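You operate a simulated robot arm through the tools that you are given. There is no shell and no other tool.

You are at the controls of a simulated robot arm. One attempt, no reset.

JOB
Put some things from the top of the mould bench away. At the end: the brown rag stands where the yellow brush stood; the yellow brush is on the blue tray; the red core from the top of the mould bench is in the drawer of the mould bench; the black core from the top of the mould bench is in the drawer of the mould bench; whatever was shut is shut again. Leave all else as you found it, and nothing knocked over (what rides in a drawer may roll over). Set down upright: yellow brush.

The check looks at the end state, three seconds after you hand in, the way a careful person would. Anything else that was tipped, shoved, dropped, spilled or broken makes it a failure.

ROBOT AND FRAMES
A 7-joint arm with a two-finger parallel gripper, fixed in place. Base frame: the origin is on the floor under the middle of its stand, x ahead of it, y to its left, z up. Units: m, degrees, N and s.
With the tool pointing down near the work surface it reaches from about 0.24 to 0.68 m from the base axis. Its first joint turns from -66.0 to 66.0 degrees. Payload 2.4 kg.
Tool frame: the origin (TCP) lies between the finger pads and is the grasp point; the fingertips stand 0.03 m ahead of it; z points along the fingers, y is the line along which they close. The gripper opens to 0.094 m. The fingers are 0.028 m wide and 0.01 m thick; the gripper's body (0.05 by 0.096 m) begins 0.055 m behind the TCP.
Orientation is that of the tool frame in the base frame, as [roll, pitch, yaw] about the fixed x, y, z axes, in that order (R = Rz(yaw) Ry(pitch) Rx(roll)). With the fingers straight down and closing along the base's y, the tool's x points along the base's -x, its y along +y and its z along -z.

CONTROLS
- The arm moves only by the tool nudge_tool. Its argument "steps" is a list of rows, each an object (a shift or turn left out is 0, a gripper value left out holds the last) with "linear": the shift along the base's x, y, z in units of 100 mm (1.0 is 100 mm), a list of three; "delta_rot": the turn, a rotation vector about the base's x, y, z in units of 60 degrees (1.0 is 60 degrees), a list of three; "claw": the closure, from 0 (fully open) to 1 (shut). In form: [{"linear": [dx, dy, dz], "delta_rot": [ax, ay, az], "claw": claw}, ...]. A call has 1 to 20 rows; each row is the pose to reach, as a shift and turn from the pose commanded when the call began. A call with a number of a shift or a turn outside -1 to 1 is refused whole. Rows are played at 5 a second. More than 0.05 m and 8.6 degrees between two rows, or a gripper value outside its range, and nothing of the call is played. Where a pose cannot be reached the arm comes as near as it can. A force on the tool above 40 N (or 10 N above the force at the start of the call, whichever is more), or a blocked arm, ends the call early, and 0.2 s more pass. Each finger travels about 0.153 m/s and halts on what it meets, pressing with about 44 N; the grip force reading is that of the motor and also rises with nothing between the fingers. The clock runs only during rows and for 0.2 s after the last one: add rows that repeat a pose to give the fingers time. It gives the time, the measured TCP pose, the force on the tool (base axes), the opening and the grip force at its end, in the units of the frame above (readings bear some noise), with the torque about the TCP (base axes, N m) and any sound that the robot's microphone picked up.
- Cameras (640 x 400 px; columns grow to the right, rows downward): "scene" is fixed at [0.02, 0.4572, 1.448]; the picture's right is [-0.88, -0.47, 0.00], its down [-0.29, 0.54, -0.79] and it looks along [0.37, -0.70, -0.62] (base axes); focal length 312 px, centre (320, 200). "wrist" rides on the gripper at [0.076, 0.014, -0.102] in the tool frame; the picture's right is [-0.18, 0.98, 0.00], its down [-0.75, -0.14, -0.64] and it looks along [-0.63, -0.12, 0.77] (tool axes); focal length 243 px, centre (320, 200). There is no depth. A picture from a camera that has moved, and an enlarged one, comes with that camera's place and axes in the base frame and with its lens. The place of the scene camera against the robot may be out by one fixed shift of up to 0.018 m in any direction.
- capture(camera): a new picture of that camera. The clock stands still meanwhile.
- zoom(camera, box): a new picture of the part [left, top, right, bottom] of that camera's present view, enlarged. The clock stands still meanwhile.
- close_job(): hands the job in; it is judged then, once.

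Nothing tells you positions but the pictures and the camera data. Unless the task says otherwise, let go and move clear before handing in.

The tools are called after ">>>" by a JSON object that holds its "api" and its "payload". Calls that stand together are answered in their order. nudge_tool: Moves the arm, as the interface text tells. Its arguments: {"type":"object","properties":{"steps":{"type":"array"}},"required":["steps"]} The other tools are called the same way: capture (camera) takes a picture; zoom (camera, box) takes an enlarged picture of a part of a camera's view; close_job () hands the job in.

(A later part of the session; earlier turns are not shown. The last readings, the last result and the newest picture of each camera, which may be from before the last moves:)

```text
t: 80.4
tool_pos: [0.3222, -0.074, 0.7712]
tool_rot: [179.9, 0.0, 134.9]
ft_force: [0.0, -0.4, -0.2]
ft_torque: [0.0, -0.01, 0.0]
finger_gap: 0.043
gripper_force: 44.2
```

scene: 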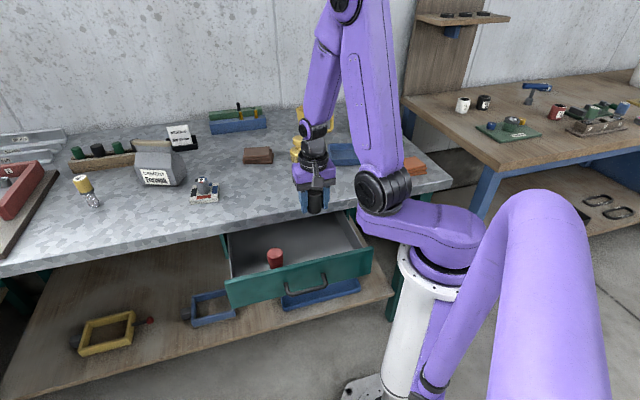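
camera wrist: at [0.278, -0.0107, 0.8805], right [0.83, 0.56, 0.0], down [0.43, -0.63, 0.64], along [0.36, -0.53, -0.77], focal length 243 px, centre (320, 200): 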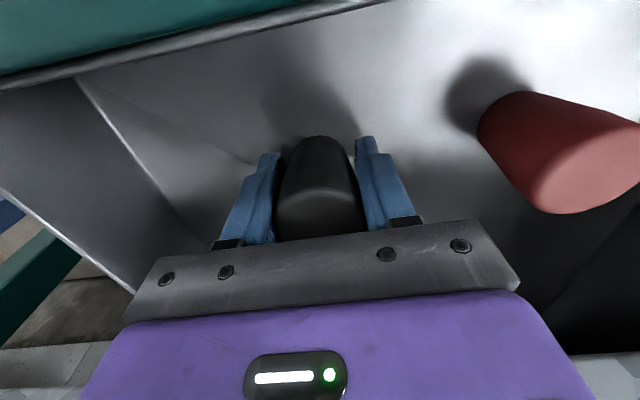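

>>> {"api": "nudge_tool", "payload": {"steps": [{"linear": [0, 0, -0.015]}, {"linear": [0, 0, -0.015]}]}}

>>> {"api": "nudge_tool", "payload": {"steps": [{"linear": [0, 0, -0.015]}, {"linear": [0, 0, -0.015]}]}}

>>> {"api": "capture", "payload": {"camera": "wrist"}}

```text
t: 81.0
tool_pos: [0.3216, -0.0744, 0.772]
tool_rot: [180.0, 0.0, 134.9]
ft_force: [-0.8, -2.4, 33.9]
ft_torque: [0.23, -0.02, 0.07]
finger_gap: 0.0429
gripper_force: 43.1
```

```text
t: 81.3
tool_pos: [0.3209, -0.0767, 0.7713]
tool_rot: [-179.9, 0.0, 134.9]
ft_force: [-1.4, -0.4, 11.3]
ft_torque: [0.03, -0.03, 0.01]
finger_gap: 0.0429
gripper_force: 44.2
stopped in row 1: the force on the tool passed its limit at 46 N (the readings are from after the stop); the commanded pose is now the measured one
```

```text
taken
camera wrist: at [0.2781, -0.0112, 0.8734], right [0.83, 0.56, 0.0], down [0.43, -0.63, 0.64], along [0.36, -0.53, -0.77], focal length 243 px, centre (320, 200)
```

wrist: 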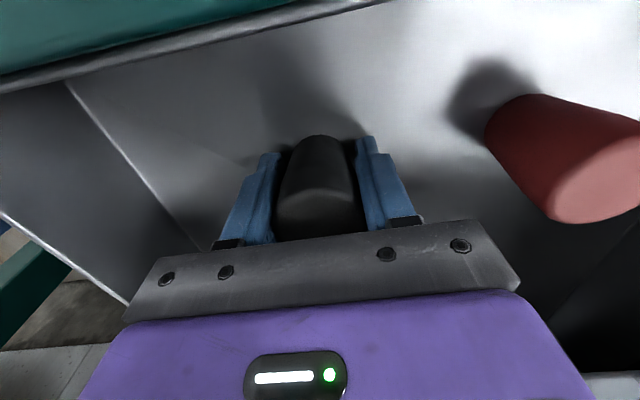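

Contact with the drawer floor. Releasing and rising.

>>> {"api": "nudge_tool", "payload": {"steps": [{"linear": [0, 0, 0.01], "claw": 0.5}, {"linear": [0, 0, 0.01], "claw": 0.25}, {"linear": [0, 0, 0.01], "claw": 0.25}, {"linear": [0, 0, 0.2], "claw": 0.25}, {"linear": [0, 0, 0.45], "claw": 0.25}, {"linear": [0, 0, 0.7], "claw": 0.25}, {"linear": [0, 0, 1.0], "claw": 0.25}]}}

>>> {"api": "nudge_tool", "payload": {"steps": [{"linear": [0, 0, 0.3]}, {"linear": [0, 0, 0.6]}, {"linear": [0, 0, 0.9]}, {"linear": [0, 0, 0.9]}]}}

>>> {"api": "capture", "payload": {"camera": "wrist"}}

>>> {"api": "capture", "payload": {"camera": "scene"}}

```text
t: 82.9
tool_pos: [0.3217, -0.0755, 0.8729]
tool_rot: [180.0, 0.0, 134.9]
ft_force: [0.1, 0.8, 0.5]
ft_torque: [-0.04, -0.03, -0.02]
finger_gap: 0.0704
gripper_force: 0.0
```

```text
t: 83.9
tool_pos: [0.3224, -0.0744, 0.9617]
tool_rot: [179.9, 0.0, 134.9]
ft_force: [0.4, -0.6, -0.2]
ft_torque: [-0.03, 0.0, 0.01]
finger_gap: 0.0705
gripper_force: 0.0
```

```text
taken
camera wrist: at [0.2782, -0.0112, 1.0643], right [0.83, 0.56, 0.0], down [0.43, -0.63, 0.64], along [0.36, -0.53, -0.77], focal length 243 px, centre (320, 200)
```

wrist: 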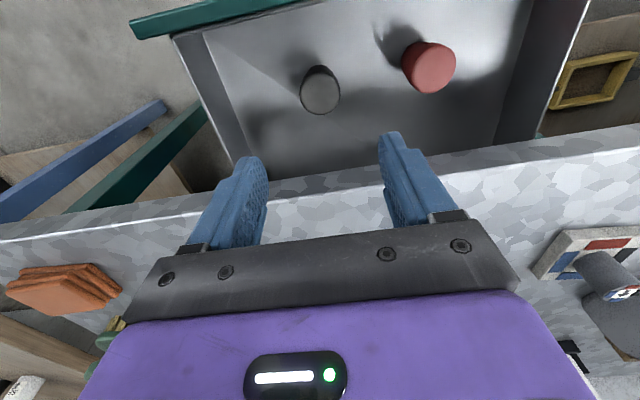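

```text
taken
```

scene: 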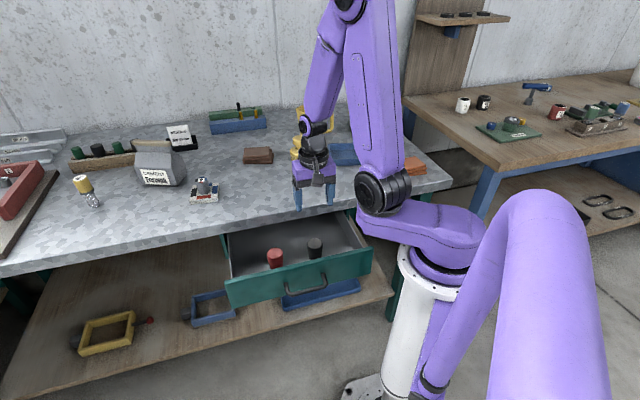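

Both cores stand in the drawer. To shut it I'll close the fingers, go round to the outer side of the handle bar, and push the bar straight back.

>>> {"api": "nudge_tool", "payload": {"steps": [{"linear": [-0.1, 0.25, 0], "claw": 0.5}, {"linear": [-0.2, 0.5, 0], "claw": 1.0}, {"linear": [-0.3, 0.7, 0], "claw": 1.0}, {"linear": [-0.43, 0.85, 0], "claw": 1.0}, {"linear": [-0.43, 0.85, 0], "claw": 1.0}]}}

>>> {"api": "nudge_tool", "payload": {"steps": [{"linear": [-0.1, 0.2, 0], "claw": 1.0}, {"linear": [-0.2, 0.4, 0], "claw": 1.0}, {"linear": [-0.3, 0.6, 0], "claw": 1.0}, {"linear": [-0.44, 0.8, 0], "claw": 1.0}, {"linear": [-0.44, 0.8, 0], "claw": 1.0}]}}

>>> {"api": "capture", "payload": {"camera": "wrist"}}

>>> {"api": "capture", "payload": {"camera": "scene"}}

```text
t: 85.1
tool_pos: [0.2777, 0.0123, 0.9612]
tool_rot: [180.0, 0.0, 134.8]
ft_force: [-0.7, 0.0, -0.4]
ft_torque: [-0.01, -0.02, 0.01]
finger_gap: 0.0
gripper_force: 33.0
```

```text
t: 86.3
tool_pos: [0.2637, 0.0852, 0.9676]
tool_rot: [-180.0, 0.0, 134.9]
ft_force: [0.3, 0.1, -0.4]
ft_torque: [-0.01, -0.02, 0.02]
finger_gap: 0.0
gripper_force: 32.5
out of reach, approached as far as the arm can: row 3, 4, 5
```

```text
taken
camera wrist: at [0.2204, 0.1492, 1.0702], right [0.83, 0.56, 0.0], down [0.43, -0.63, 0.64], along [0.36, -0.53, -0.77], focal length 243 px, centre (320, 200)
```

wrist: 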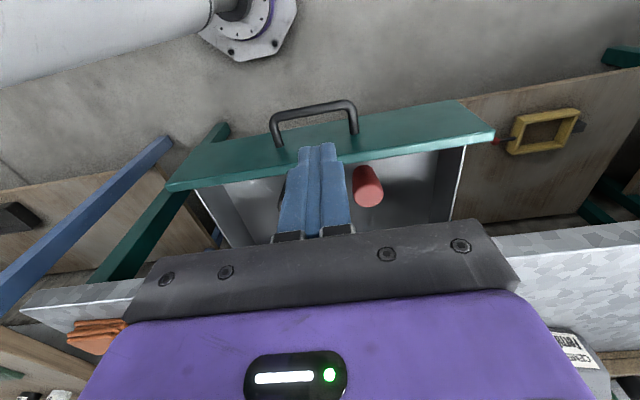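

```text
taken
```

scene: 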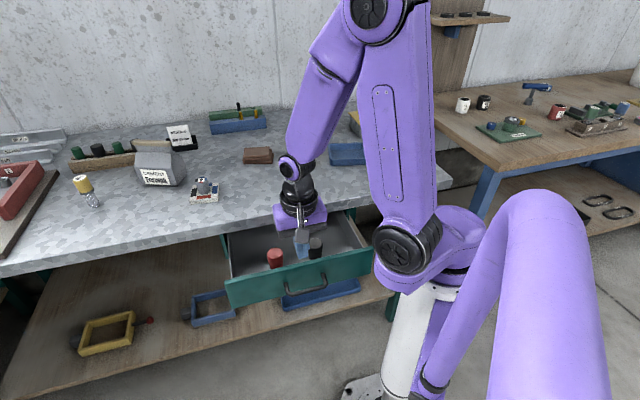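

With this wrist yaw the arm can't get outside the handle. I'll instead re-grip the handle exactly as I did for opening (tilted toward the bench, yaw −134.5°), which was reachable, and push it back while gripped.

>>> {"api": "nudge_tool", "payload": {"steps": [{"linear": [0.14, -0.12, 0.1], "delta_rot": [0, 0, 0.126], "claw": 0.8}, {"linear": [0.28, -0.24, 0.2], "delta_rot": [0, 0, 0.252], "claw": 0.57}, {"linear": [0.42, -0.36, 0.3], "delta_rot": [0, 0, 0.378], "claw": 0.57}, {"linear": [0.56, -0.48, 0.4], "delta_rot": [0, 0, 0.504], "claw": 0.57}, {"linear": [0.7, -0.6, 0.5], "delta_rot": [0, 0, 0.63], "claw": 0.57}, {"linear": [0.8, -0.7, 0.6], "delta_rot": [0, 0, 0.755], "claw": 0.57}]}}

>>> {"api": "nudge_tool", "payload": {"steps": [{"linear": [-0.16, 0.12, -0.05], "delta_rot": [0, 0, 0.126]}, {"linear": [-0.33, 0.23, -0.1], "delta_rot": [0, 0, 0.252]}, {"linear": [-0.5, 0.35, -0.2], "delta_rot": [0, 0, 0.378]}, {"linear": [-0.67, 0.47, -0.3], "delta_rot": [0, 0, 0.504]}, {"linear": [-0.83, 0.58, -0.4], "delta_rot": [0, 0, 0.63]}, {"linear": [-1.0, 0.7, -0.4], "delta_rot": [0, 0, 0.755]}, {"linear": [-1.0, 0.7, -0.4], "delta_rot": [0, 0, 0.755]}]}}

>>> {"api": "nudge_tool", "payload": {"steps": [{"linear": [0, 0, -0.1], "delta_rot": [-0.0818, -0.0832, 0]}, {"linear": [0, 0, -0.25], "delta_rot": [-0.1636, -0.1664, 0]}, {"linear": [0, 0, -0.5], "delta_rot": [-0.2454, -0.2496, 0]}, {"linear": [0, 0, -0.75], "delta_rot": [-0.3272, -0.3328, 0]}, {"linear": [0, 0, -1.0], "delta_rot": [-0.409, -0.416, 0]}, {"linear": [0, 0, -1.0], "delta_rot": [-0.409, -0.416, 0]}]}}

>>> {"api": "capture", "payload": {"camera": "wrist"}}

>>> {"api": "capture", "payload": {"camera": "scene"}}

```text
t: 87.7
tool_pos: [0.3433, 0.0169, 1.0266]
tool_rot: [-179.9, 0.0, -179.7]
ft_force: [0.5, 0.5, 0.0]
ft_torque: [0.03, 0.0, -0.02]
finger_gap: 0.0404
gripper_force: 0.1
```

```text
t: 89.3
tool_pos: [0.2574, 0.0848, 0.9911]
tool_rot: [179.9, 0.0, -134.5]
ft_force: [0.2, -0.2, -0.2]
ft_torque: [-0.01, 0.02, -0.02]
finger_gap: 0.0404
gripper_force: 0.0
out of reach, approached as far as the arm can: row 6, 7
```

```text
t: 90.7
tool_pos: [0.3187, 0.1102, 0.8651]
tool_rot: [-145.0, 0.0, -134.4]
ft_force: [0.1, -0.3, 0.6]
ft_torque: [0.03, 0.01, 0.02]
finger_gap: 0.0404
gripper_force: 0.1
out of reach, approached as far as the arm can: row 1, 2, 3, 4, 5, 6
```

```text
taken
camera wrist: at [0.2152, 0.1043, 0.9401], right [-0.45, 0.69, -0.56], down [0.35, 0.72, 0.61], along [0.83, 0.08, -0.56], focal length 243 px, centre (320, 200)
```

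wrist: 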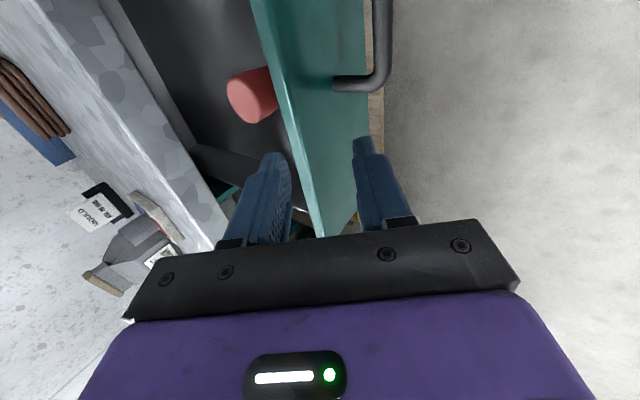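

```text
taken
```

scene: 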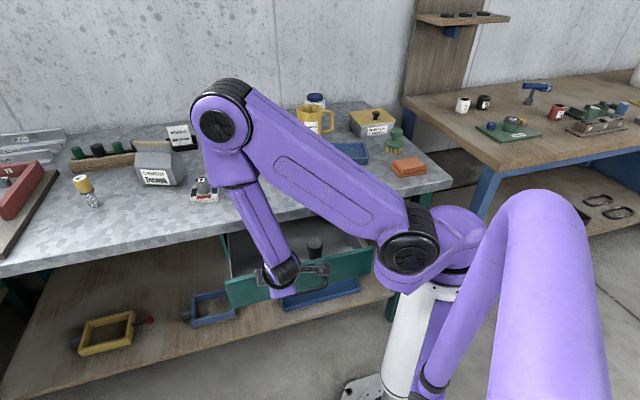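

The arm's elbow swung into a different posture, so that grip pose isn't reachable now. I'll rise to open space first and re-settle the arm.

>>> {"api": "nudge_tool", "payload": {"steps": [{"linear": [0, 0, 0.25]}, {"linear": [0, -0.05, 0.5]}, {"linear": [0, -0.1, 0.75]}, {"linear": [0, -0.2, 1.0]}]}}

>>> {"api": "nudge_tool", "payload": {"steps": [{"linear": [0.05, -0.2, 0.3]}, {"linear": [0.1, -0.4, 0.6]}, {"linear": [0.1, -0.6, 0.9]}, {"linear": [0.1, -0.8, 1.0]}]}}

>>> {"api": "capture", "payload": {"camera": "scene"}}

```text
t: 91.7
tool_pos: [0.3457, 0.0956, 0.9639]
tool_rot: [-145.0, 0.1, -134.6]
ft_force: [0.5, 0.1, -0.6]
ft_torque: [-0.01, 0.0, -0.03]
finger_gap: 0.0403
gripper_force: 0.1
out of reach, approached as far as the arm can: row 1, 2, 3, 4
```

```text
t: 92.7
tool_pos: [0.3537, 0.0159, 1.0634]
tool_rot: [-145.1, 0.1, -134.4]
ft_force: [-0.3, -0.5, -0.6]
ft_torque: [-0.01, -0.02, 0.0]
finger_gap: 0.0402
gripper_force: 0.0
```

```text
taken
```

scene: 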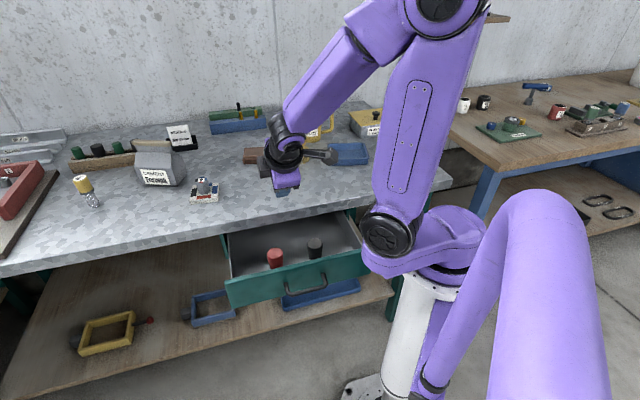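

>>> {"api": "nudge_tool", "payload": {"steps": [{"linear": [0.05, 0, 0], "delta_rot": [0.0818, 0.0832, 0], "claw": 1.0}, {"linear": [0.1, -0.05, 0], "delta_rot": [0.1636, 0.1664, 0], "claw": 1.0}, {"linear": [0.15, -0.1, 0], "delta_rot": [0.2454, 0.2496, 0], "claw": 1.0}, {"linear": [0.2, -0.15, 0], "delta_rot": [0.3272, 0.3328, 0], "claw": 1.0}, {"linear": [0.2, -0.2, 0], "delta_rot": [0.409, 0.416, 0], "claw": 1.0}]}}

>>> {"api": "nudge_tool", "payload": {"steps": [{"linear": [0.05, 0, 0], "delta_rot": [0, 0, -0.126]}, {"linear": [0.1, 0, 0], "delta_rot": [0, 0, -0.252]}, {"linear": [0.15, 0, 0], "delta_rot": [0, 0, -0.378]}, {"linear": [0.2, 0, 0], "delta_rot": [0, 0, -0.504]}, {"linear": [0.25, 0, 0], "delta_rot": [0, 0, -0.63]}, {"linear": [0.3, 0, 0], "delta_rot": [0, 0, -0.755]}]}}

>>> {"api": "nudge_tool", "payload": {"steps": [{"linear": [0, 0, 0], "delta_rot": [0, 0, -0.126]}, {"linear": [0, 0, 0], "delta_rot": [0, 0, -0.252]}, {"linear": [0, 0, 0], "delta_rot": [0, 0, -0.378]}, {"linear": [0, 0, 0], "delta_rot": [0, 0, -0.504]}, {"linear": [0, 0, 0], "delta_rot": [0, 0, -0.63]}, {"linear": [0, 0, 0], "delta_rot": [0, 0, -0.745]}]}}

>>> {"api": "capture", "payload": {"camera": "scene"}}

```text
t: 93.9
tool_pos: [0.3732, -0.0049, 1.0651]
tool_rot: [180.0, -0.1, -134.5]
ft_force: [-0.4, 0.0, -0.7]
ft_torque: [-0.02, -0.02, 0.01]
finger_gap: 0.0
gripper_force: 32.7
```

```text
t: 95.3
tool_pos: [0.4049, -0.0031, 1.0631]
tool_rot: [-179.9, 0.0, 180.0]
ft_force: [0.3, 0.2, -0.4]
ft_torque: [-0.01, -0.03, 0.04]
finger_gap: 0.0
gripper_force: 33.0
```

```text
t: 96.7
tool_pos: [0.4051, -0.0061, 1.0652]
tool_rot: [180.0, 0.0, 135.4]
ft_force: [0.0, 0.9, 0.8]
ft_torque: [-0.04, -0.04, 0.0]
finger_gap: 0.0
gripper_force: 32.9
```

```text
taken
```

scene: 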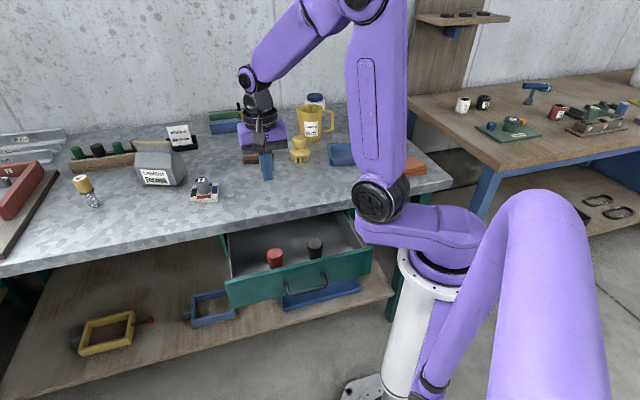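

The posture is good again. I'll push the drawer shut with closed fingertips against its front panel just left of the handle, tool tilted 40° toward the bench so that it clears the bench overhang.

>>> {"api": "nudge_tool", "payload": {"steps": [{"linear": [-0.07, 0.16, -0.1], "delta_rot": [-0.0786, -0.0786, 0]}, {"linear": [-0.14, 0.32, -0.2], "delta_rot": [-0.1572, -0.1572, 0]}, {"linear": [-0.21, 0.48, -0.3], "delta_rot": [-0.2358, -0.2358, 0]}, {"linear": [-0.28, 0.64, -0.4], "delta_rot": [-0.3144, -0.3144, 0]}, {"linear": [-0.36, 0.8, -0.5], "delta_rot": [-0.393, -0.393, 0]}, {"linear": [-0.44, 0.94, -0.6], "delta_rot": [-0.4714, -0.4714, 0]}, {"linear": [-0.44, 0.94, -0.6], "delta_rot": [-0.4714, -0.4714, 0]}]}}

>>> {"api": "capture", "payload": {"camera": "scene"}}

>>> {"api": "capture", "payload": {"camera": "wrist"}}

```text
t: 98.3
tool_pos: [0.3606, 0.0887, 1.0026]
tool_rot: [-179.7, 40.0, 135.8]
ft_force: [-0.1, 0.9, 0.6]
ft_torque: [0.0, 0.06, -0.03]
finger_gap: 0.0
gripper_force: 33.0
```

```text
taken
```

scene: 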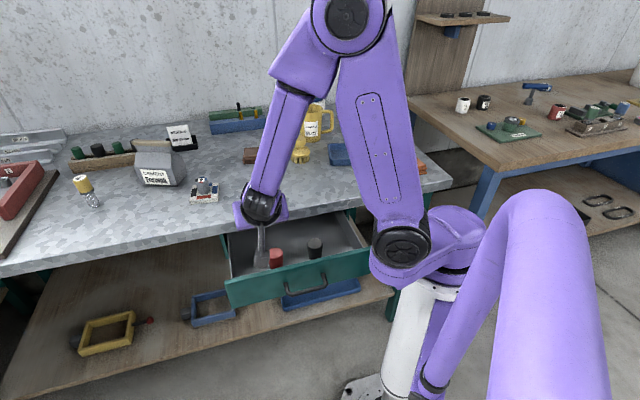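

```text
taken
camera wrist: at [0.282, 0.1855, 1.0322], right [0.79, 0.6, 0.11], down [0.02, -0.21, 0.98], along [0.61, -0.77, -0.18], focal length 243 px, centre (320, 200)
```

wrist: 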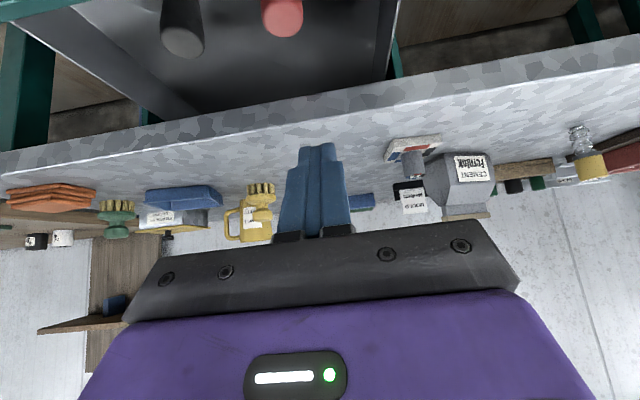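

>>> {"api": "nudge_tool", "payload": {"steps": [{"linear": [-0.15, 0.14, -0.1]}, {"linear": [-0.3, 0.28, -0.3]}, {"linear": [-0.45, 0.4, -0.6]}, {"linear": [-0.45, 0.4, -0.9]}, {"linear": [-0.45, 0.4, -0.9]}]}}

>>> {"api": "capture", "payload": {"camera": "scene"}}

>>> {"api": "capture", "payload": {"camera": "wrist"}}

```text
t: 99.5
tool_pos: [0.3308, 0.1373, 0.9448]
tool_rot: [-179.4, 39.8, 135.7]
ft_force: [-0.4, 0.1, -0.1]
ft_torque: [0.03, -0.01, 0.02]
finger_gap: 0.0
gripper_force: 33.4
out of reach, approached as far as the arm can: row 2, 3, 4, 5
```

```text
taken
```

scene: 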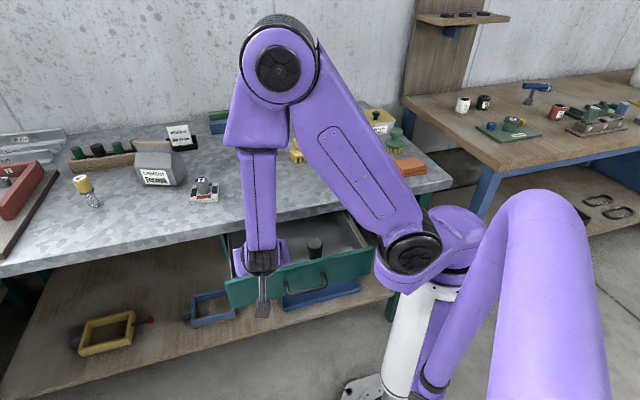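

```text
taken
camera wrist: at [0.2525, 0.2353, 0.9736], right [0.79, 0.6, 0.11], down [0.02, -0.21, 0.98], along [0.61, -0.77, -0.18], focal length 243 px, centre (320, 200)
```

wrist: 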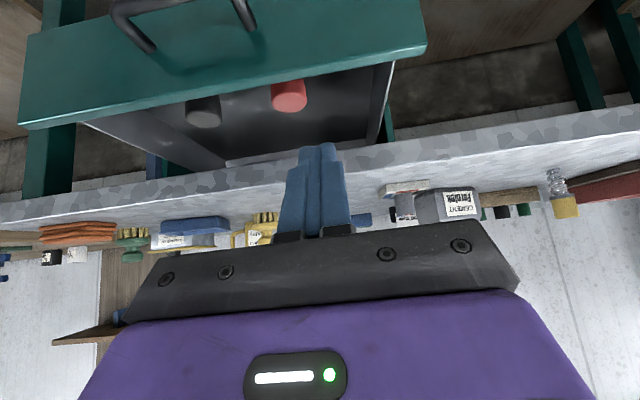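

Out of reach again, because the shoulder is turned to its left limit in this posture. I'll go back to the open area where I started (about (0.43,-0.10,1.24), yaw 180°), and replay the posture that worked for opening.

>>> {"api": "nudge_tool", "payload": {"steps": [{"linear": [0.1, -0.2, 0.25]}, {"linear": [0.2, -0.4, 0.5]}, {"linear": [0.3, -0.7, 0.75]}, {"linear": [0.4, -1.0, 1.0]}]}}

>>> {"api": "nudge_tool", "payload": {"steps": [{"linear": [0.1, -0.15, 0.15], "delta_rot": [0.0786, 0.0786, 0]}, {"linear": [0.2, -0.3, 0.3], "delta_rot": [0.1572, 0.1572, 0]}, {"linear": [0.3, -0.45, 0.45], "delta_rot": [0.2358, 0.2358, 0]}, {"linear": [0.4, -0.6, 0.6], "delta_rot": [0.3144, 0.3144, 0]}, {"linear": [0.5, -0.75, 0.75], "delta_rot": [0.393, 0.393, 0]}, {"linear": [0.6, -0.9, 0.9], "delta_rot": [0.4714, 0.4714, 0]}]}}

>>> {"api": "nudge_tool", "payload": {"steps": [{"linear": [0, -0.1, 0.1], "delta_rot": [0, 0, 0.126]}, {"linear": [0, -0.2, 0.2], "delta_rot": [0, 0, 0.252]}, {"linear": [0, -0.3, 0.3], "delta_rot": [0, 0, 0.378]}, {"linear": [0, -0.4, 0.4], "delta_rot": [0, 0, 0.504]}, {"linear": [0, -0.45, 0.5], "delta_rot": [0, 0, 0.63]}, {"linear": [0, -0.5, 0.6], "delta_rot": [0, 0, 0.745]}]}}

>>> {"api": "capture", "payload": {"camera": "scene"}}

```text
t: 100.5
tool_pos: [0.3688, 0.038, 1.0451]
tool_rot: [-179.6, 40.0, 135.4]
ft_force: [-0.1, -0.4, -0.9]
ft_torque: [0.02, 0.0, 0.0]
finger_gap: 0.0
gripper_force: 33.0
out of reach, approached as far as the arm can: row 1
```

```text
t: 101.9
tool_pos: [0.4283, -0.0521, 1.1358]
tool_rot: [180.0, -0.1, 135.4]
ft_force: [-0.6, -0.2, -1.2]
ft_torque: [0.0, 0.01, -0.01]
finger_gap: 0.0
gripper_force: 33.3
```

```text
t: 103.3
tool_pos: [0.4286, -0.1025, 1.1957]
tool_rot: [-180.0, 0.1, -179.6]
ft_force: [0.5, 0.4, -0.8]
ft_torque: [-0.01, 0.02, -0.03]
finger_gap: 0.0
gripper_force: 32.6
```

```text
taken
```

scene: 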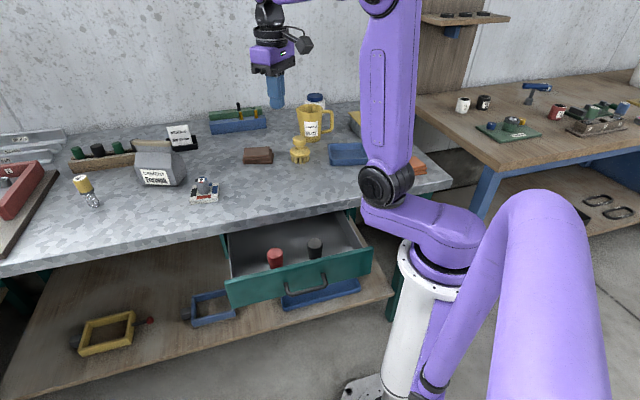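

>>> {"api": "nudge_tool", "payload": {"steps": [{"linear": [-0.15, 0.15, 0.1], "delta_rot": [0, 0, 0.1264], "claw": 0.57}, {"linear": [-0.3, 0.3, 0.2], "delta_rot": [0, 0, 0.2528], "claw": 0.57}, {"linear": [-0.5, 0.5, 0.3], "delta_rot": [0, 0, 0.3792], "claw": 0.57}, {"linear": [-0.7, 0.7, 0.4], "delta_rot": [0, 0, 0.5056], "claw": 0.57}, {"linear": [-0.85, 0.85, 0.48], "delta_rot": [0, 0, 0.632], "claw": 0.57}, {"linear": [-1.0, 1.0, 0.48], "delta_rot": [0, 0, 0.752], "claw": 0.57}, {"linear": [-1.0, 1.0, 0.48], "delta_rot": [0, 0, 0.752], "claw": 0.57}]}}

>>> {"api": "nudge_tool", "payload": {"steps": [{"linear": [0, 0.04, -0.2], "delta_rot": [-0.0818, -0.0832, 0]}, {"linear": [0, 0.08, -0.4], "delta_rot": [-0.1636, -0.1664, 0]}, {"linear": [0, 0.12, -0.6], "delta_rot": [-0.2454, -0.2496, 0]}, {"linear": [0, 0.16, -0.8], "delta_rot": [-0.3272, -0.3328, 0]}, {"linear": [0, 0.2, -1.0], "delta_rot": [-0.409, -0.416, 0]}, {"linear": [0, 0.2, -1.0], "delta_rot": [-0.409, -0.416, 0]}]}}

>>> {"api": "nudge_tool", "payload": {"steps": [{"linear": [0.02, -0.04, -0.3]}, {"linear": [0.04, -0.08, -0.6]}, {"linear": [0.06, -0.14, -0.92]}, {"linear": [0.06, -0.14, -0.92]}]}}

>>> {"api": "capture", "payload": {"camera": "scene"}}

```text
t: 104.9
tool_pos: [0.3276, -0.0026, 1.2458]
tool_rot: [180.0, 0.0, -134.6]
ft_force: [-0.1, 0.2, -1.1]
ft_torque: [0.0, 0.01, 0.03]
finger_gap: 0.0404
gripper_force: 0.1
```

```text
t: 106.3
tool_pos: [0.3281, 0.0156, 1.1434]
tool_rot: [-144.9, 0.2, -134.6]
ft_force: [-0.6, 0.3, 0.7]
ft_torque: [0.05, 0.0, 0.0]
finger_gap: 0.0402
gripper_force: 0.1
```

```text
t: 107.3
tool_pos: [0.3347, 0.0037, 1.0511]
tool_rot: [-145.0, 0.1, -134.8]
ft_force: [-0.9, -0.7, 0.3]
ft_torque: [-0.01, 0.01, 0.01]
finger_gap: 0.0404
gripper_force: 0.1
out of reach, approached as far as the arm can: row 1
```

```text
taken
```

scene: 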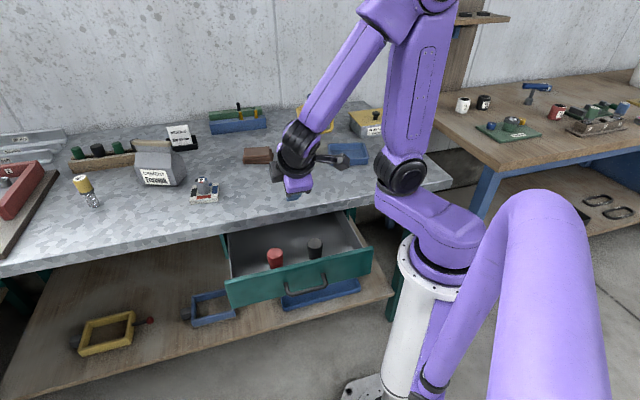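

>>> {"api": "nudge_tool", "payload": {"steps": [{"linear": [0.02, -0.04, -0.3]}, {"linear": [0.04, -0.08, -0.6]}, {"linear": [0.05, -0.14, -0.92]}, {"linear": [0.05, -0.14, -0.92]}]}}

>>> {"api": "capture", "payload": {"camera": "scene"}}

```text
t: 108.3
tool_pos: [0.3395, -0.0103, 0.9589]
tool_rot: [-144.9, 0.2, -134.6]
ft_force: [0.0, -0.4, -0.2]
ft_torque: [0.03, 0.02, -0.04]
finger_gap: 0.0404
gripper_force: 0.1
```

```text
taken
```

scene: 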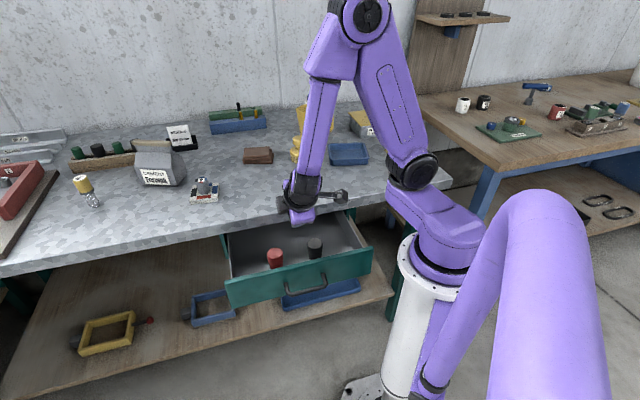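

>>> {"api": "nudge_tool", "payload": {"steps": [{"linear": [-0.12, 0.12, -0.05]}, {"linear": [-0.25, 0.25, -0.1]}, {"linear": [-0.37, 0.37, -0.15]}, {"linear": [-0.5, 0.5, -0.2]}, {"linear": [-0.5, 0.5, -0.2]}]}}

>>> {"api": "nudge_tool", "payload": {"steps": [{"linear": [-0.1, 0.1, -0.1]}, {"linear": [-0.2, 0.2, -0.2]}, {"linear": [-0.3, 0.3, -0.3]}, {"linear": [-0.44, 0.43, -0.4]}, {"linear": [-0.44, 0.43, -0.4]}]}}

>>> {"api": "capture", "payload": {"camera": "scene"}}

>>> {"api": "capture", "payload": {"camera": "wrist"}}

```text
t: 109.5
tool_pos: [0.2886, 0.0387, 0.9385]
tool_rot: [-145.0, 0.2, -134.8]
ft_force: [0.4, 0.7, 0.0]
ft_torque: [0.0, -0.02, -0.03]
finger_gap: 0.0403
gripper_force: 0.1
```

```text
t: 110.7
tool_pos: [0.2448, 0.0829, 0.8989]
tool_rot: [-145.1, 0.1, -134.8]
ft_force: [-0.6, 0.5, 0.2]
ft_torque: [0.03, 0.02, -0.01]
finger_gap: 0.0405
gripper_force: 0.1
```

```text
taken
```

scene: 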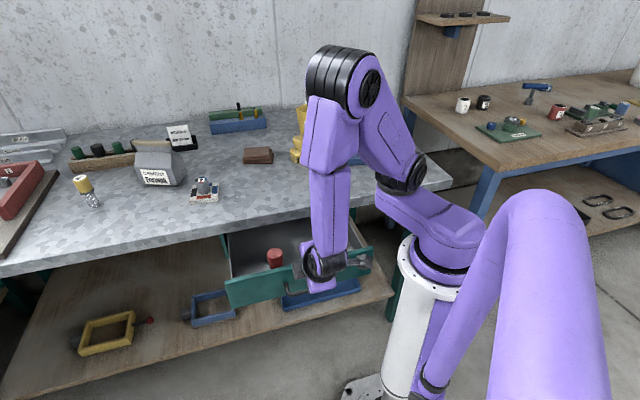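

```text
taken
camera wrist: at [0.1413, 0.0775, 0.9738], right [-0.44, 0.7, -0.56], down [0.35, 0.71, 0.61], along [0.83, 0.07, -0.56], focal length 243 px, centre (320, 200)
```

wrist: 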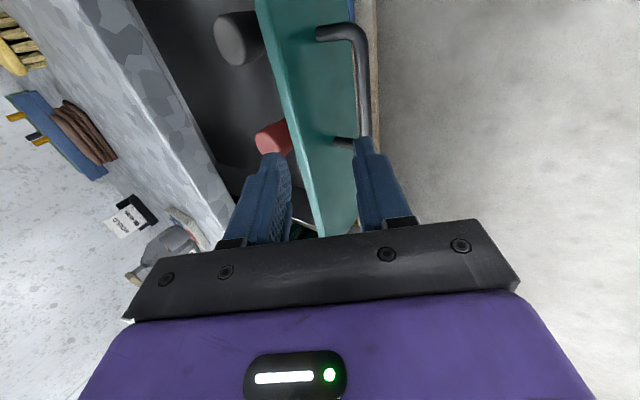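

I'm back in the posture used when opening, just above and outside the handle. I'll move down to the pre-grip point and verify alignment.

>>> {"api": "nudge_tool", "payload": {"steps": [{"linear": [-0.03, 0.0, -0.2]}, {"linear": [-0.05, 0.01, -0.4]}, {"linear": [-0.06, 0.01, -0.62]}, {"linear": [-0.06, 0.01, -0.62]}]}}

>>> {"api": "capture", "payload": {"camera": "wrist"}}

>>> {"api": "zoom", "payload": {"camera": "scene", "box": [210, 190, 400, 310]}}

```text
t: 111.7
tool_pos: [0.2397, 0.0824, 0.8371]
tool_rot: [-145.0, 0.1, -134.6]
ft_force: [0.0, 0.8, -0.3]
ft_torque: [0.01, 0.01, 0.02]
finger_gap: 0.0404
gripper_force: 0.0
```

```text
taken
camera wrist: at [0.1366, 0.0779, 0.9127], right [-0.44, 0.7, -0.56], down [0.35, 0.71, 0.61], along [0.83, 0.07, -0.56], focal length 243 px, centre (320, 200)
```

wrist: 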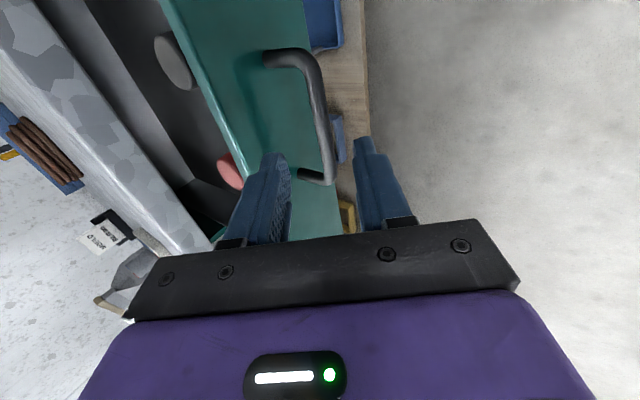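

```text
3.33 times, centred on (305, 250) of scene
camera zoom: at [0.02, 0.4572, 1.448], right [-0.88, -0.47, 0.0], down [-0.29, 0.54, -0.79], along [0.37, -0.7, -0.62], focal length 1038 px, centre (370, 33)
```

zoom: 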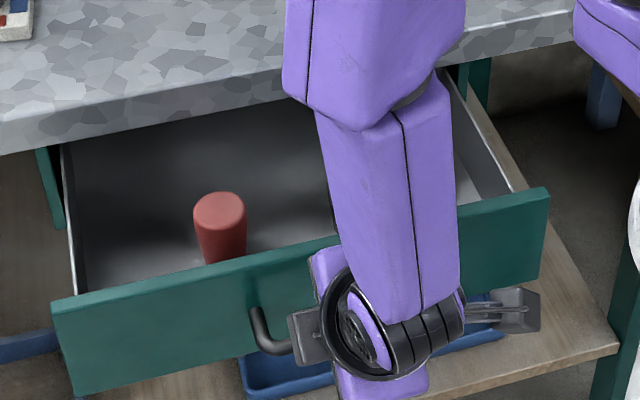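

Bar aligned with the tool axis. Sliding in and gripping.

>>> {"api": "nudge_tool", "payload": {"steps": [{"linear": [0.08, -0.08, -0.16], "claw": 0.57}, {"linear": [0.16, -0.16, -0.33], "claw": 0.57}, {"linear": [0.246, -0.242, -0.49], "claw": 0.57}, {"linear": [0.246, -0.242, -0.49], "claw": 0.57}]}}

>>> {"api": "capture", "payload": {"camera": "wrist"}}

```text
t: 112.7
tool_pos: [0.2649, 0.059, 0.7879]
tool_rot: [-145.0, 0.2, -134.8]
ft_force: [-0.3, 0.3, -0.3]
ft_torque: [0.01, -0.01, 0.02]
finger_gap: 0.0406
gripper_force: 0.2
```

```text
taken
camera wrist: at [0.1612, 0.054, 0.8625], right [-0.44, 0.7, -0.56], down [0.35, 0.71, 0.61], along [0.83, 0.07, -0.56], focal length 243 px, centre (320, 200)
```

wrist: 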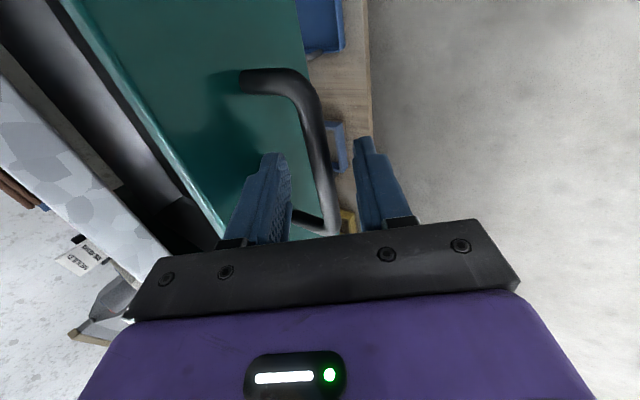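

>>> {"api": "nudge_tool", "payload": {"steps": [{"claw": 0.8}, {"claw": 1.0}, {"claw": 1.0}, {"claw": 1.0}]}}

>>> {"api": "nudge_tool", "payload": {"steps": [{"linear": [0.08, -0.08, 0], "claw": 1.0}, {"linear": [0.16, -0.16, 0], "claw": 1.0}, {"linear": [0.25, -0.25, 0], "claw": 1.0}, {"linear": [0.34, -0.34, 0], "claw": 1.0}, {"linear": [0.43, -0.43, 0], "claw": 1.0}, {"linear": [0.5, -0.5, 0], "claw": 1.0}]}}

>>> {"api": "capture", "payload": {"camera": "scene"}}

```text
t: 113.7
tool_pos: [0.2643, 0.0588, 0.7869]
tool_rot: [-145.1, 0.0, -134.6]
ft_force: [0.1, -0.6, -24.5]
ft_torque: [0.1, 0.14, 0.83]
finger_gap: 0.0118
gripper_force: 45.1
```

```text
t: 115.1
tool_pos: [0.3153, 0.008, 0.7877]
tool_rot: [-145.2, 0.0, -134.7]
ft_force: [-0.6, 1.0, -26.1]
ft_torque: [0.16, 0.21, 0.92]
finger_gap: 0.0117
gripper_force: 45.1
```

```text
taken
```

scene: 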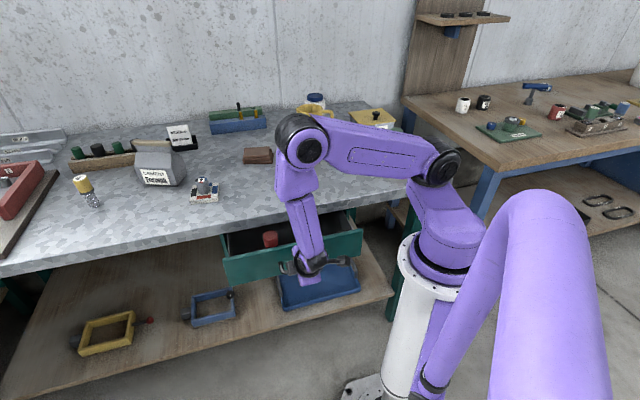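

>>> {"api": "nudge_tool", "payload": {"steps": [{"linear": [0.08, -0.08, -0.015], "claw": 1.0}, {"linear": [0.16, -0.16, -0.015], "claw": 1.0}, {"linear": [0.25, -0.25, -0.015], "claw": 1.0}, {"linear": [0.34, -0.34, -0.015], "claw": 1.0}, {"linear": [0.43, -0.43, -0.015], "claw": 1.0}, {"linear": [0.52, -0.51, -0.015], "claw": 1.0}, {"linear": [0.6, -0.59, -0.015], "claw": 1.0}]}}

>>> {"api": "nudge_tool", "payload": {"steps": [{"linear": [0.04, -0.04, 0], "claw": 1.0}, {"linear": [0.08, -0.08, 0], "claw": 1.0}, {"linear": [0.12, -0.12, 0], "claw": 1.0}, {"linear": [0.14, -0.14, 0], "claw": 1.0}]}}

>>> {"api": "zoom", "payload": {"camera": "scene", "box": [210, 190, 370, 290]}}

```text
t: 116.7
tool_pos: [0.3739, -0.0507, 0.7863]
tool_rot: [-144.8, 0.1, -134.9]
ft_force: [-8.8, -6.5, 34.7]
ft_torque: [-0.83, 0.34, 0.63]
finger_gap: 0.0115
gripper_force: 44.7
```

```text
t: 117.7
tool_pos: [0.3872, -0.0628, 0.7871]
tool_rot: [-145.1, 0.0, -134.7]
ft_force: [-16.4, -7.0, 27.8]
ft_torque: [-0.55, 0.34, 0.46]
finger_gap: 0.0119
gripper_force: 44.9
```

```text
4.00 times, centred on (290, 240) of scene
camera zoom: at [0.0192, 0.4572, 1.4481], right [-0.88, -0.47, 0.0], down [-0.29, 0.54, -0.79], along [0.37, -0.7, -0.62], focal length 1246 px, centre (440, 40)
```

zoom: 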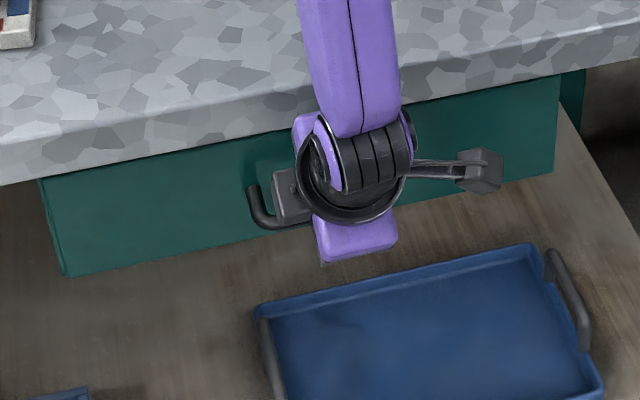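

The drawer front is back at its original place. I'll press 2 mm further to confirm it's against its stop.

>>> {"api": "nudge_tool", "payload": {"steps": [{"linear": [0.02, -0.01, 0.01], "claw": 1.0}, {"linear": [0.03, -0.02, 0.01], "claw": 1.0}]}}

>>> {"api": "zoom", "payload": {"camera": "scene", "box": [210, 190, 370, 290]}}

```text
t: 118.3
tool_pos: [0.3883, -0.0633, 0.7862]
tool_rot: [-145.6, -0.1, -134.4]
ft_force: [-33.9, 16.8, 9.6]
ft_torque: [0.06, 0.47, -0.13]
finger_gap: 0.0116
gripper_force: 44.9
```

```text
4.00 times, centred on (290, 240) of scene
camera zoom: at [0.0191, 0.4576, 1.4479], right [-0.88, -0.47, 0.0], down [-0.29, 0.54, -0.79], along [0.37, -0.7, -0.62], focal length 1246 px, centre (440, 40)
```

zoom: 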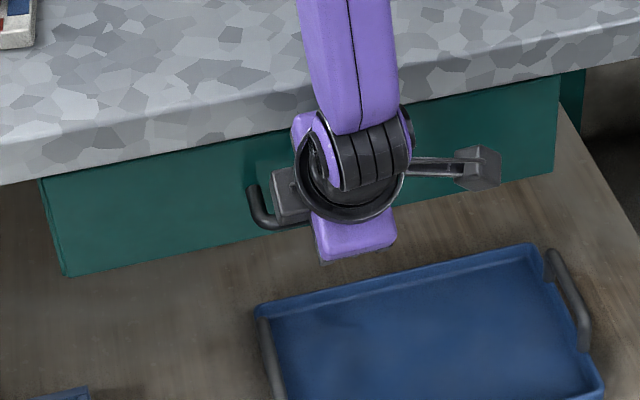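

It's against the stop. I'll relax the push, release, and back out along the tool axis.

>>> {"api": "nudge_tool", "payload": {"steps": [{"linear": [-0.015, 0.015, 0], "claw": 1.0}, {"linear": [-0.015, 0.015, 0], "claw": 0.75}, {"linear": [-0.015, 0.015, 0], "claw": 0.57}, {"linear": [-0.015, 0.015, 0], "claw": 0.57}, {"linear": [-0.1, 0.1, 0.17], "claw": 0.57}, {"linear": [-0.2, 0.2, 0.36], "claw": 0.57}, {"linear": [-0.3, 0.3, 0.56], "claw": 0.57}, {"linear": [-0.42, 0.41, 0.8], "claw": 0.57}]}}

>>> {"api": "capture", "payload": {"camera": "scene"}}

>>> {"api": "capture", "payload": {"camera": "wrist"}}

```text
t: 120.1
tool_pos: [0.3497, -0.0228, 0.867]
tool_rot: [-144.9, 0.1, -134.6]
ft_force: [-0.2, -0.4, -0.2]
ft_torque: [-0.01, 0.0, 0.01]
finger_gap: 0.0403
gripper_force: 0.0
```

```text
taken
```

scene: 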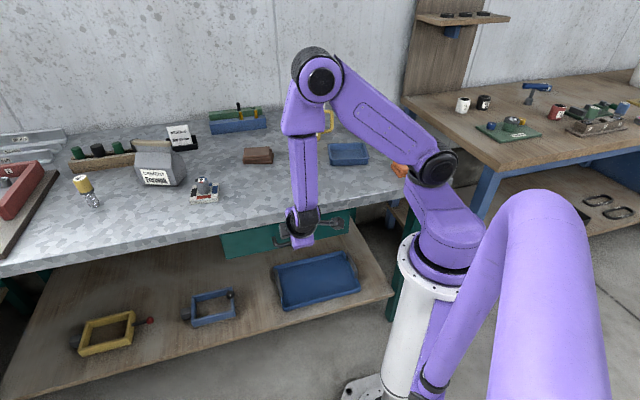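

```text
taken
camera wrist: at [0.2459, -0.0279, 0.9435], right [-0.44, 0.7, -0.56], down [0.35, 0.71, 0.61], along [0.83, 0.07, -0.56], focal length 243 px, centre (320, 200)
```

wrist: 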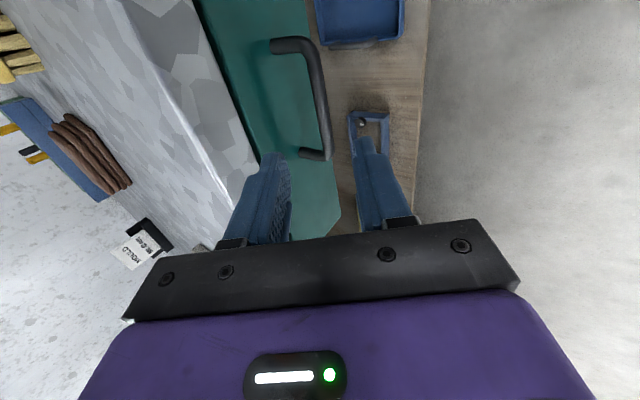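

The drawer is shut with the handle in its original place. Now for the brush: I'll rise, straighten the tool, and move toward it.

>>> {"api": "nudge_tool", "payload": {"steps": [{"linear": [-0.02, 0.02, 0.25], "claw": 0.3}, {"linear": [-0.02, 0.02, 0.5], "claw": 0.0}, {"linear": [-0.02, 0.02, 0.75], "claw": 0.0}, {"linear": [-0.02, 0.02, 1.0], "claw": 0.0}]}}

>>> {"api": "nudge_tool", "payload": {"steps": [{"linear": [0, -0.05, 0.15], "delta_rot": [0.0818, 0.0832, 0]}, {"linear": [0.05, -0.1, 0.3], "delta_rot": [0.1636, 0.1664, 0]}, {"linear": [0.1, -0.15, 0.45], "delta_rot": [0.2454, 0.2496, 0]}, {"linear": [0.15, -0.2, 0.6], "delta_rot": [0.3272, 0.3328, 0]}, {"linear": [0.2, -0.3, 0.8], "delta_rot": [0.409, 0.416, 0]}]}}

>>> {"api": "nudge_tool", "payload": {"steps": [{"linear": [0.1, -0.15, 0], "delta_rot": [0, 0, -0.126]}, {"linear": [0.2, -0.3, 0], "delta_rot": [0, 0, -0.252]}, {"linear": [0.3, -0.45, 0], "delta_rot": [0, 0, -0.378]}, {"linear": [0.4, -0.6, 0], "delta_rot": [0, 0, -0.504]}, {"linear": [0.5, -0.75, 0], "delta_rot": [0, 0, -0.63]}, {"linear": [0.6, -0.9, 0], "delta_rot": [0, 0, -0.755]}]}}

>>> {"api": "nudge_tool", "payload": {"steps": [{"linear": [0.1, -0.2, 0.1]}, {"linear": [0.2, -0.4, 0.2]}, {"linear": [0.3, -0.6, 0.3]}, {"linear": [0.3, -0.6, 0.3]}]}}

>>> {"api": "capture", "payload": {"camera": "wrist"}}

>>> {"api": "capture", "payload": {"camera": "scene"}}

```text
t: 121.1
tool_pos: [0.3474, -0.0232, 0.9672]
tool_rot: [-145.0, 0.1, -134.6]
ft_force: [-0.4, -0.2, 0.6]
ft_torque: [0.01, 0.0, 0.01]
finger_gap: 0.094
gripper_force: 0.1
```

```text
t: 122.3
tool_pos: [0.3671, -0.0523, 1.0476]
tool_rot: [179.9, 0.0, -134.8]
ft_force: [-0.2, 0.3, -0.2]
ft_torque: [0.01, 0.02, -0.02]
finger_gap: 0.0936
gripper_force: 0.1
```

```text
t: 123.7
tool_pos: [0.4268, -0.1432, 1.0472]
tool_rot: [-180.0, 0.0, 179.8]
ft_force: [0.2, 0.3, -0.2]
ft_torque: [0.0, 0.0, 0.05]
finger_gap: 0.0935
gripper_force: 0.1
```

```text
t: 124.7
tool_pos: [0.4589, -0.2023, 1.0783]
tool_rot: [180.0, 0.1, 180.0]
ft_force: [0.3, -0.1, -0.2]
ft_torque: [-0.02, -0.02, 0.02]
finger_gap: 0.094
gripper_force: 0.1
```

```text
taken
camera wrist: at [0.3825, -0.1881, 1.1793], right [0.18, 0.98, 0.0], down [0.75, -0.14, 0.64], along [0.63, -0.12, -0.77], focal length 243 px, centre (320, 200)
```

wrist: 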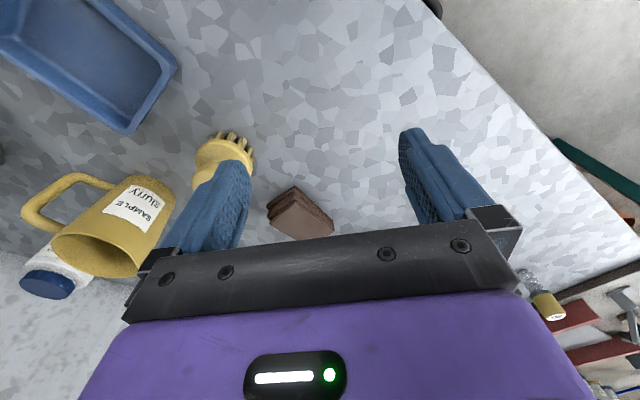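

```text
taken
```

scene: 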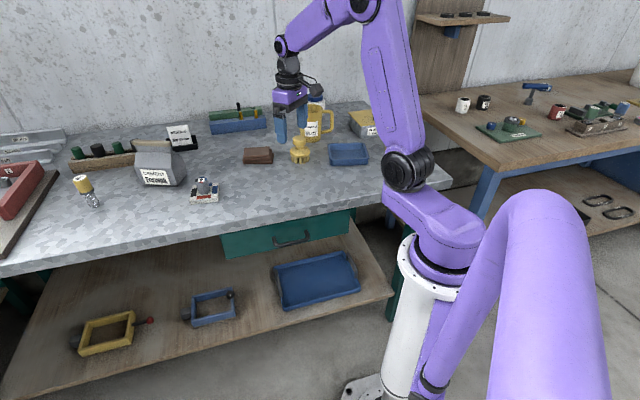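

Drawer closed, bench clear. Moving to just above the brush to align.

>>> {"api": "nudge_tool", "payload": {"steps": [{"linear": [0.15, -0.25, 0]}, {"linear": [0.3, -0.5, 0]}, {"linear": [0.45, -0.75, 0]}, {"linear": [0.6, -0.95, 0]}]}}

>>> {"api": "nudge_tool", "payload": {"steps": [{"linear": [0.03, -0.2, 0]}, {"linear": [0.03, -0.385, 0]}, {"linear": [0.03, -0.385, 0]}]}}

>>> {"api": "capture", "payload": {"camera": "wrist"}}

>>> {"api": "zoom", "payload": {"camera": "wrist", "box": [240, 50, 400, 150]}}

>>> {"api": "zoom", "payload": {"camera": "scene", "box": [240, 90, 400, 190]}}

```text
t: 125.7
tool_pos: [0.5183, -0.2969, 1.0777]
tool_rot: [-180.0, 0.0, 180.0]
ft_force: [-0.1, 0.6, -0.3]
ft_torque: [-0.01, 0.01, -0.03]
finger_gap: 0.0939
gripper_force: 0.0
```

```text
t: 126.5
tool_pos: [0.522, -0.3356, 1.077]
tool_rot: [-180.0, -0.1, 179.9]
ft_force: [-0.2, 0.1, -0.8]
ft_torque: [-0.02, -0.01, 0.04]
finger_gap: 0.0939
gripper_force: 0.2
```

```text
taken
camera wrist: at [0.4453, -0.3216, 1.1793], right [0.18, 0.98, 0.0], down [0.75, -0.14, 0.64], along [0.63, -0.12, -0.77], focal length 243 px, centre (320, 200)
```

wrist: 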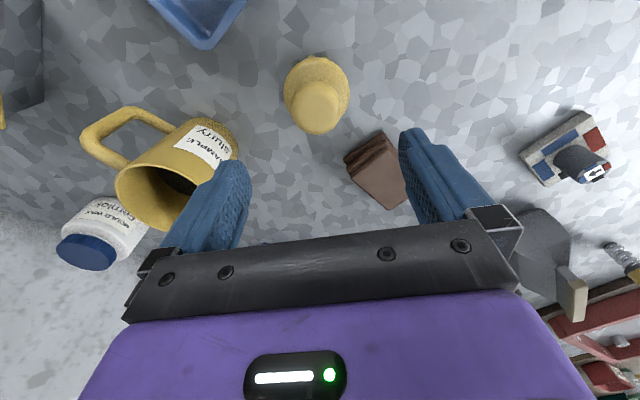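

```text
4.00 times, centred on (320, 100) of wrist
camera zoom: at [0.4453, -0.3216, 1.1793], right [0.18, 0.98, 0.0], down [0.75, -0.14, 0.64], along [0.63, -0.12, -0.77], focal length 970 px, centre (320, 600)
```

zoom: 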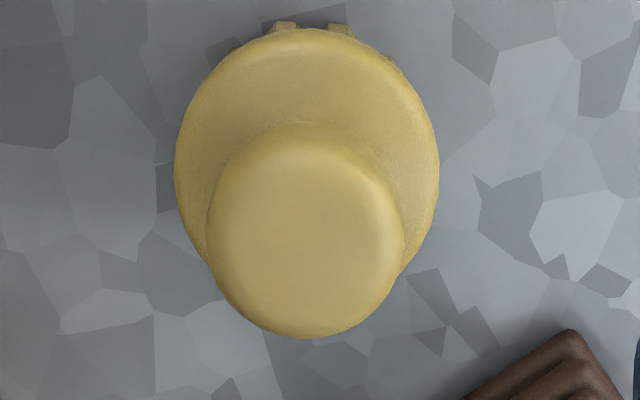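

```text
4.00 times, centred on (320, 140) of scene
camera zoom: at [0.02, 0.4572, 1.448], right [-0.88, -0.47, 0.0], down [-0.29, 0.54, -0.79], along [0.37, -0.7, -0.62], focal length 1246 px, centre (320, 440)
```

zoom: 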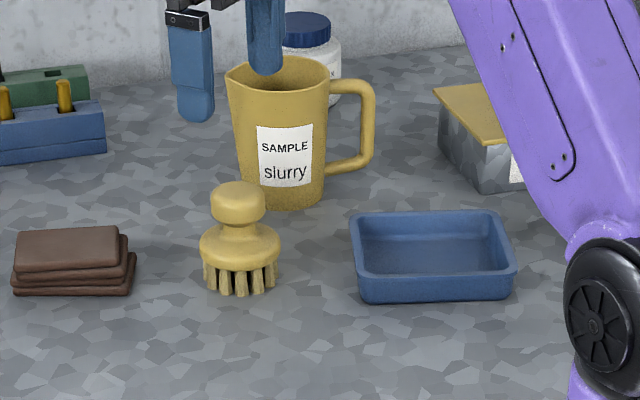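

Knob is about 42 mm across, with its top near z≈0.965, and the brush centre is at about (0.5185,-0.338). I'll descend to grip the knob with fingertips staying above the brush's disc.

>>> {"api": "nudge_tool", "payload": {"steps": [{"linear": [-0.03, -0.02, -0.25]}, {"linear": [-0.03, -0.02, -0.5]}, {"linear": [-0.03, -0.02, -0.75]}, {"linear": [-0.03, -0.02, -0.95]}, {"linear": [-0.03, -0.02, -0.95]}]}}

>>> {"api": "capture", "payload": {"camera": "wrist"}}

>>> {"api": "zoom", "payload": {"camera": "scene", "box": [250, 110, 370, 185]}}

```text
t: 127.7
tool_pos: [0.5196, -0.338, 0.9809]
tool_rot: [-180.0, 0.0, 179.9]
ft_force: [0.3, -0.5, 0.3]
ft_torque: [0.03, 0.0, -0.01]
finger_gap: 0.0942
gripper_force: 0.1
```

```text
taken
camera wrist: at [0.443, -0.3236, 1.0843], right [0.18, 0.98, 0.0], down [0.75, -0.14, 0.64], along [0.63, -0.12, -0.77], focal length 243 px, centre (320, 200)
```

wrist: 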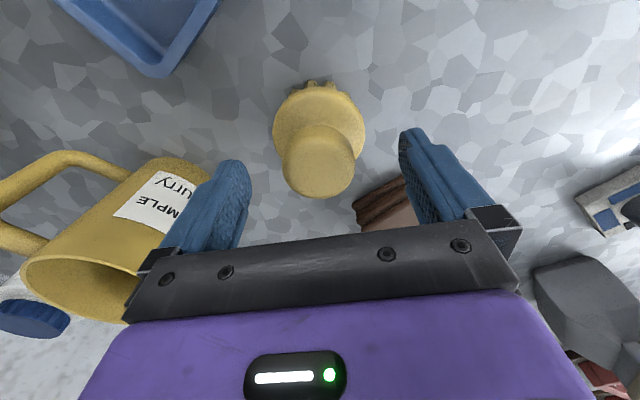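

```text
5.33 times, centred on (310, 148) of scene
camera zoom: at [0.02, 0.4572, 1.448], right [-0.88, -0.47, 0.0], down [-0.29, 0.54, -0.79], along [0.37, -0.7, -0.62], focal length 1661 px, centre (373, 480)
```

zoom: 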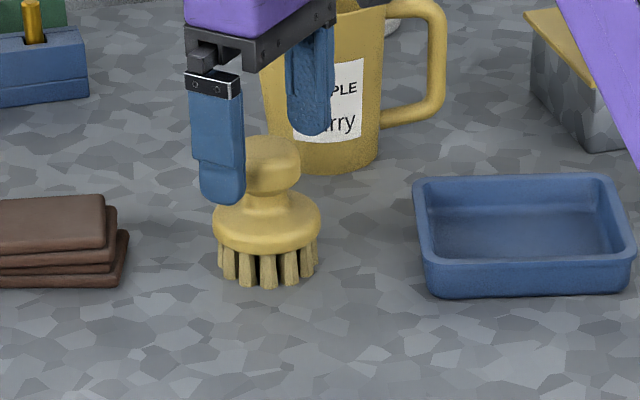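

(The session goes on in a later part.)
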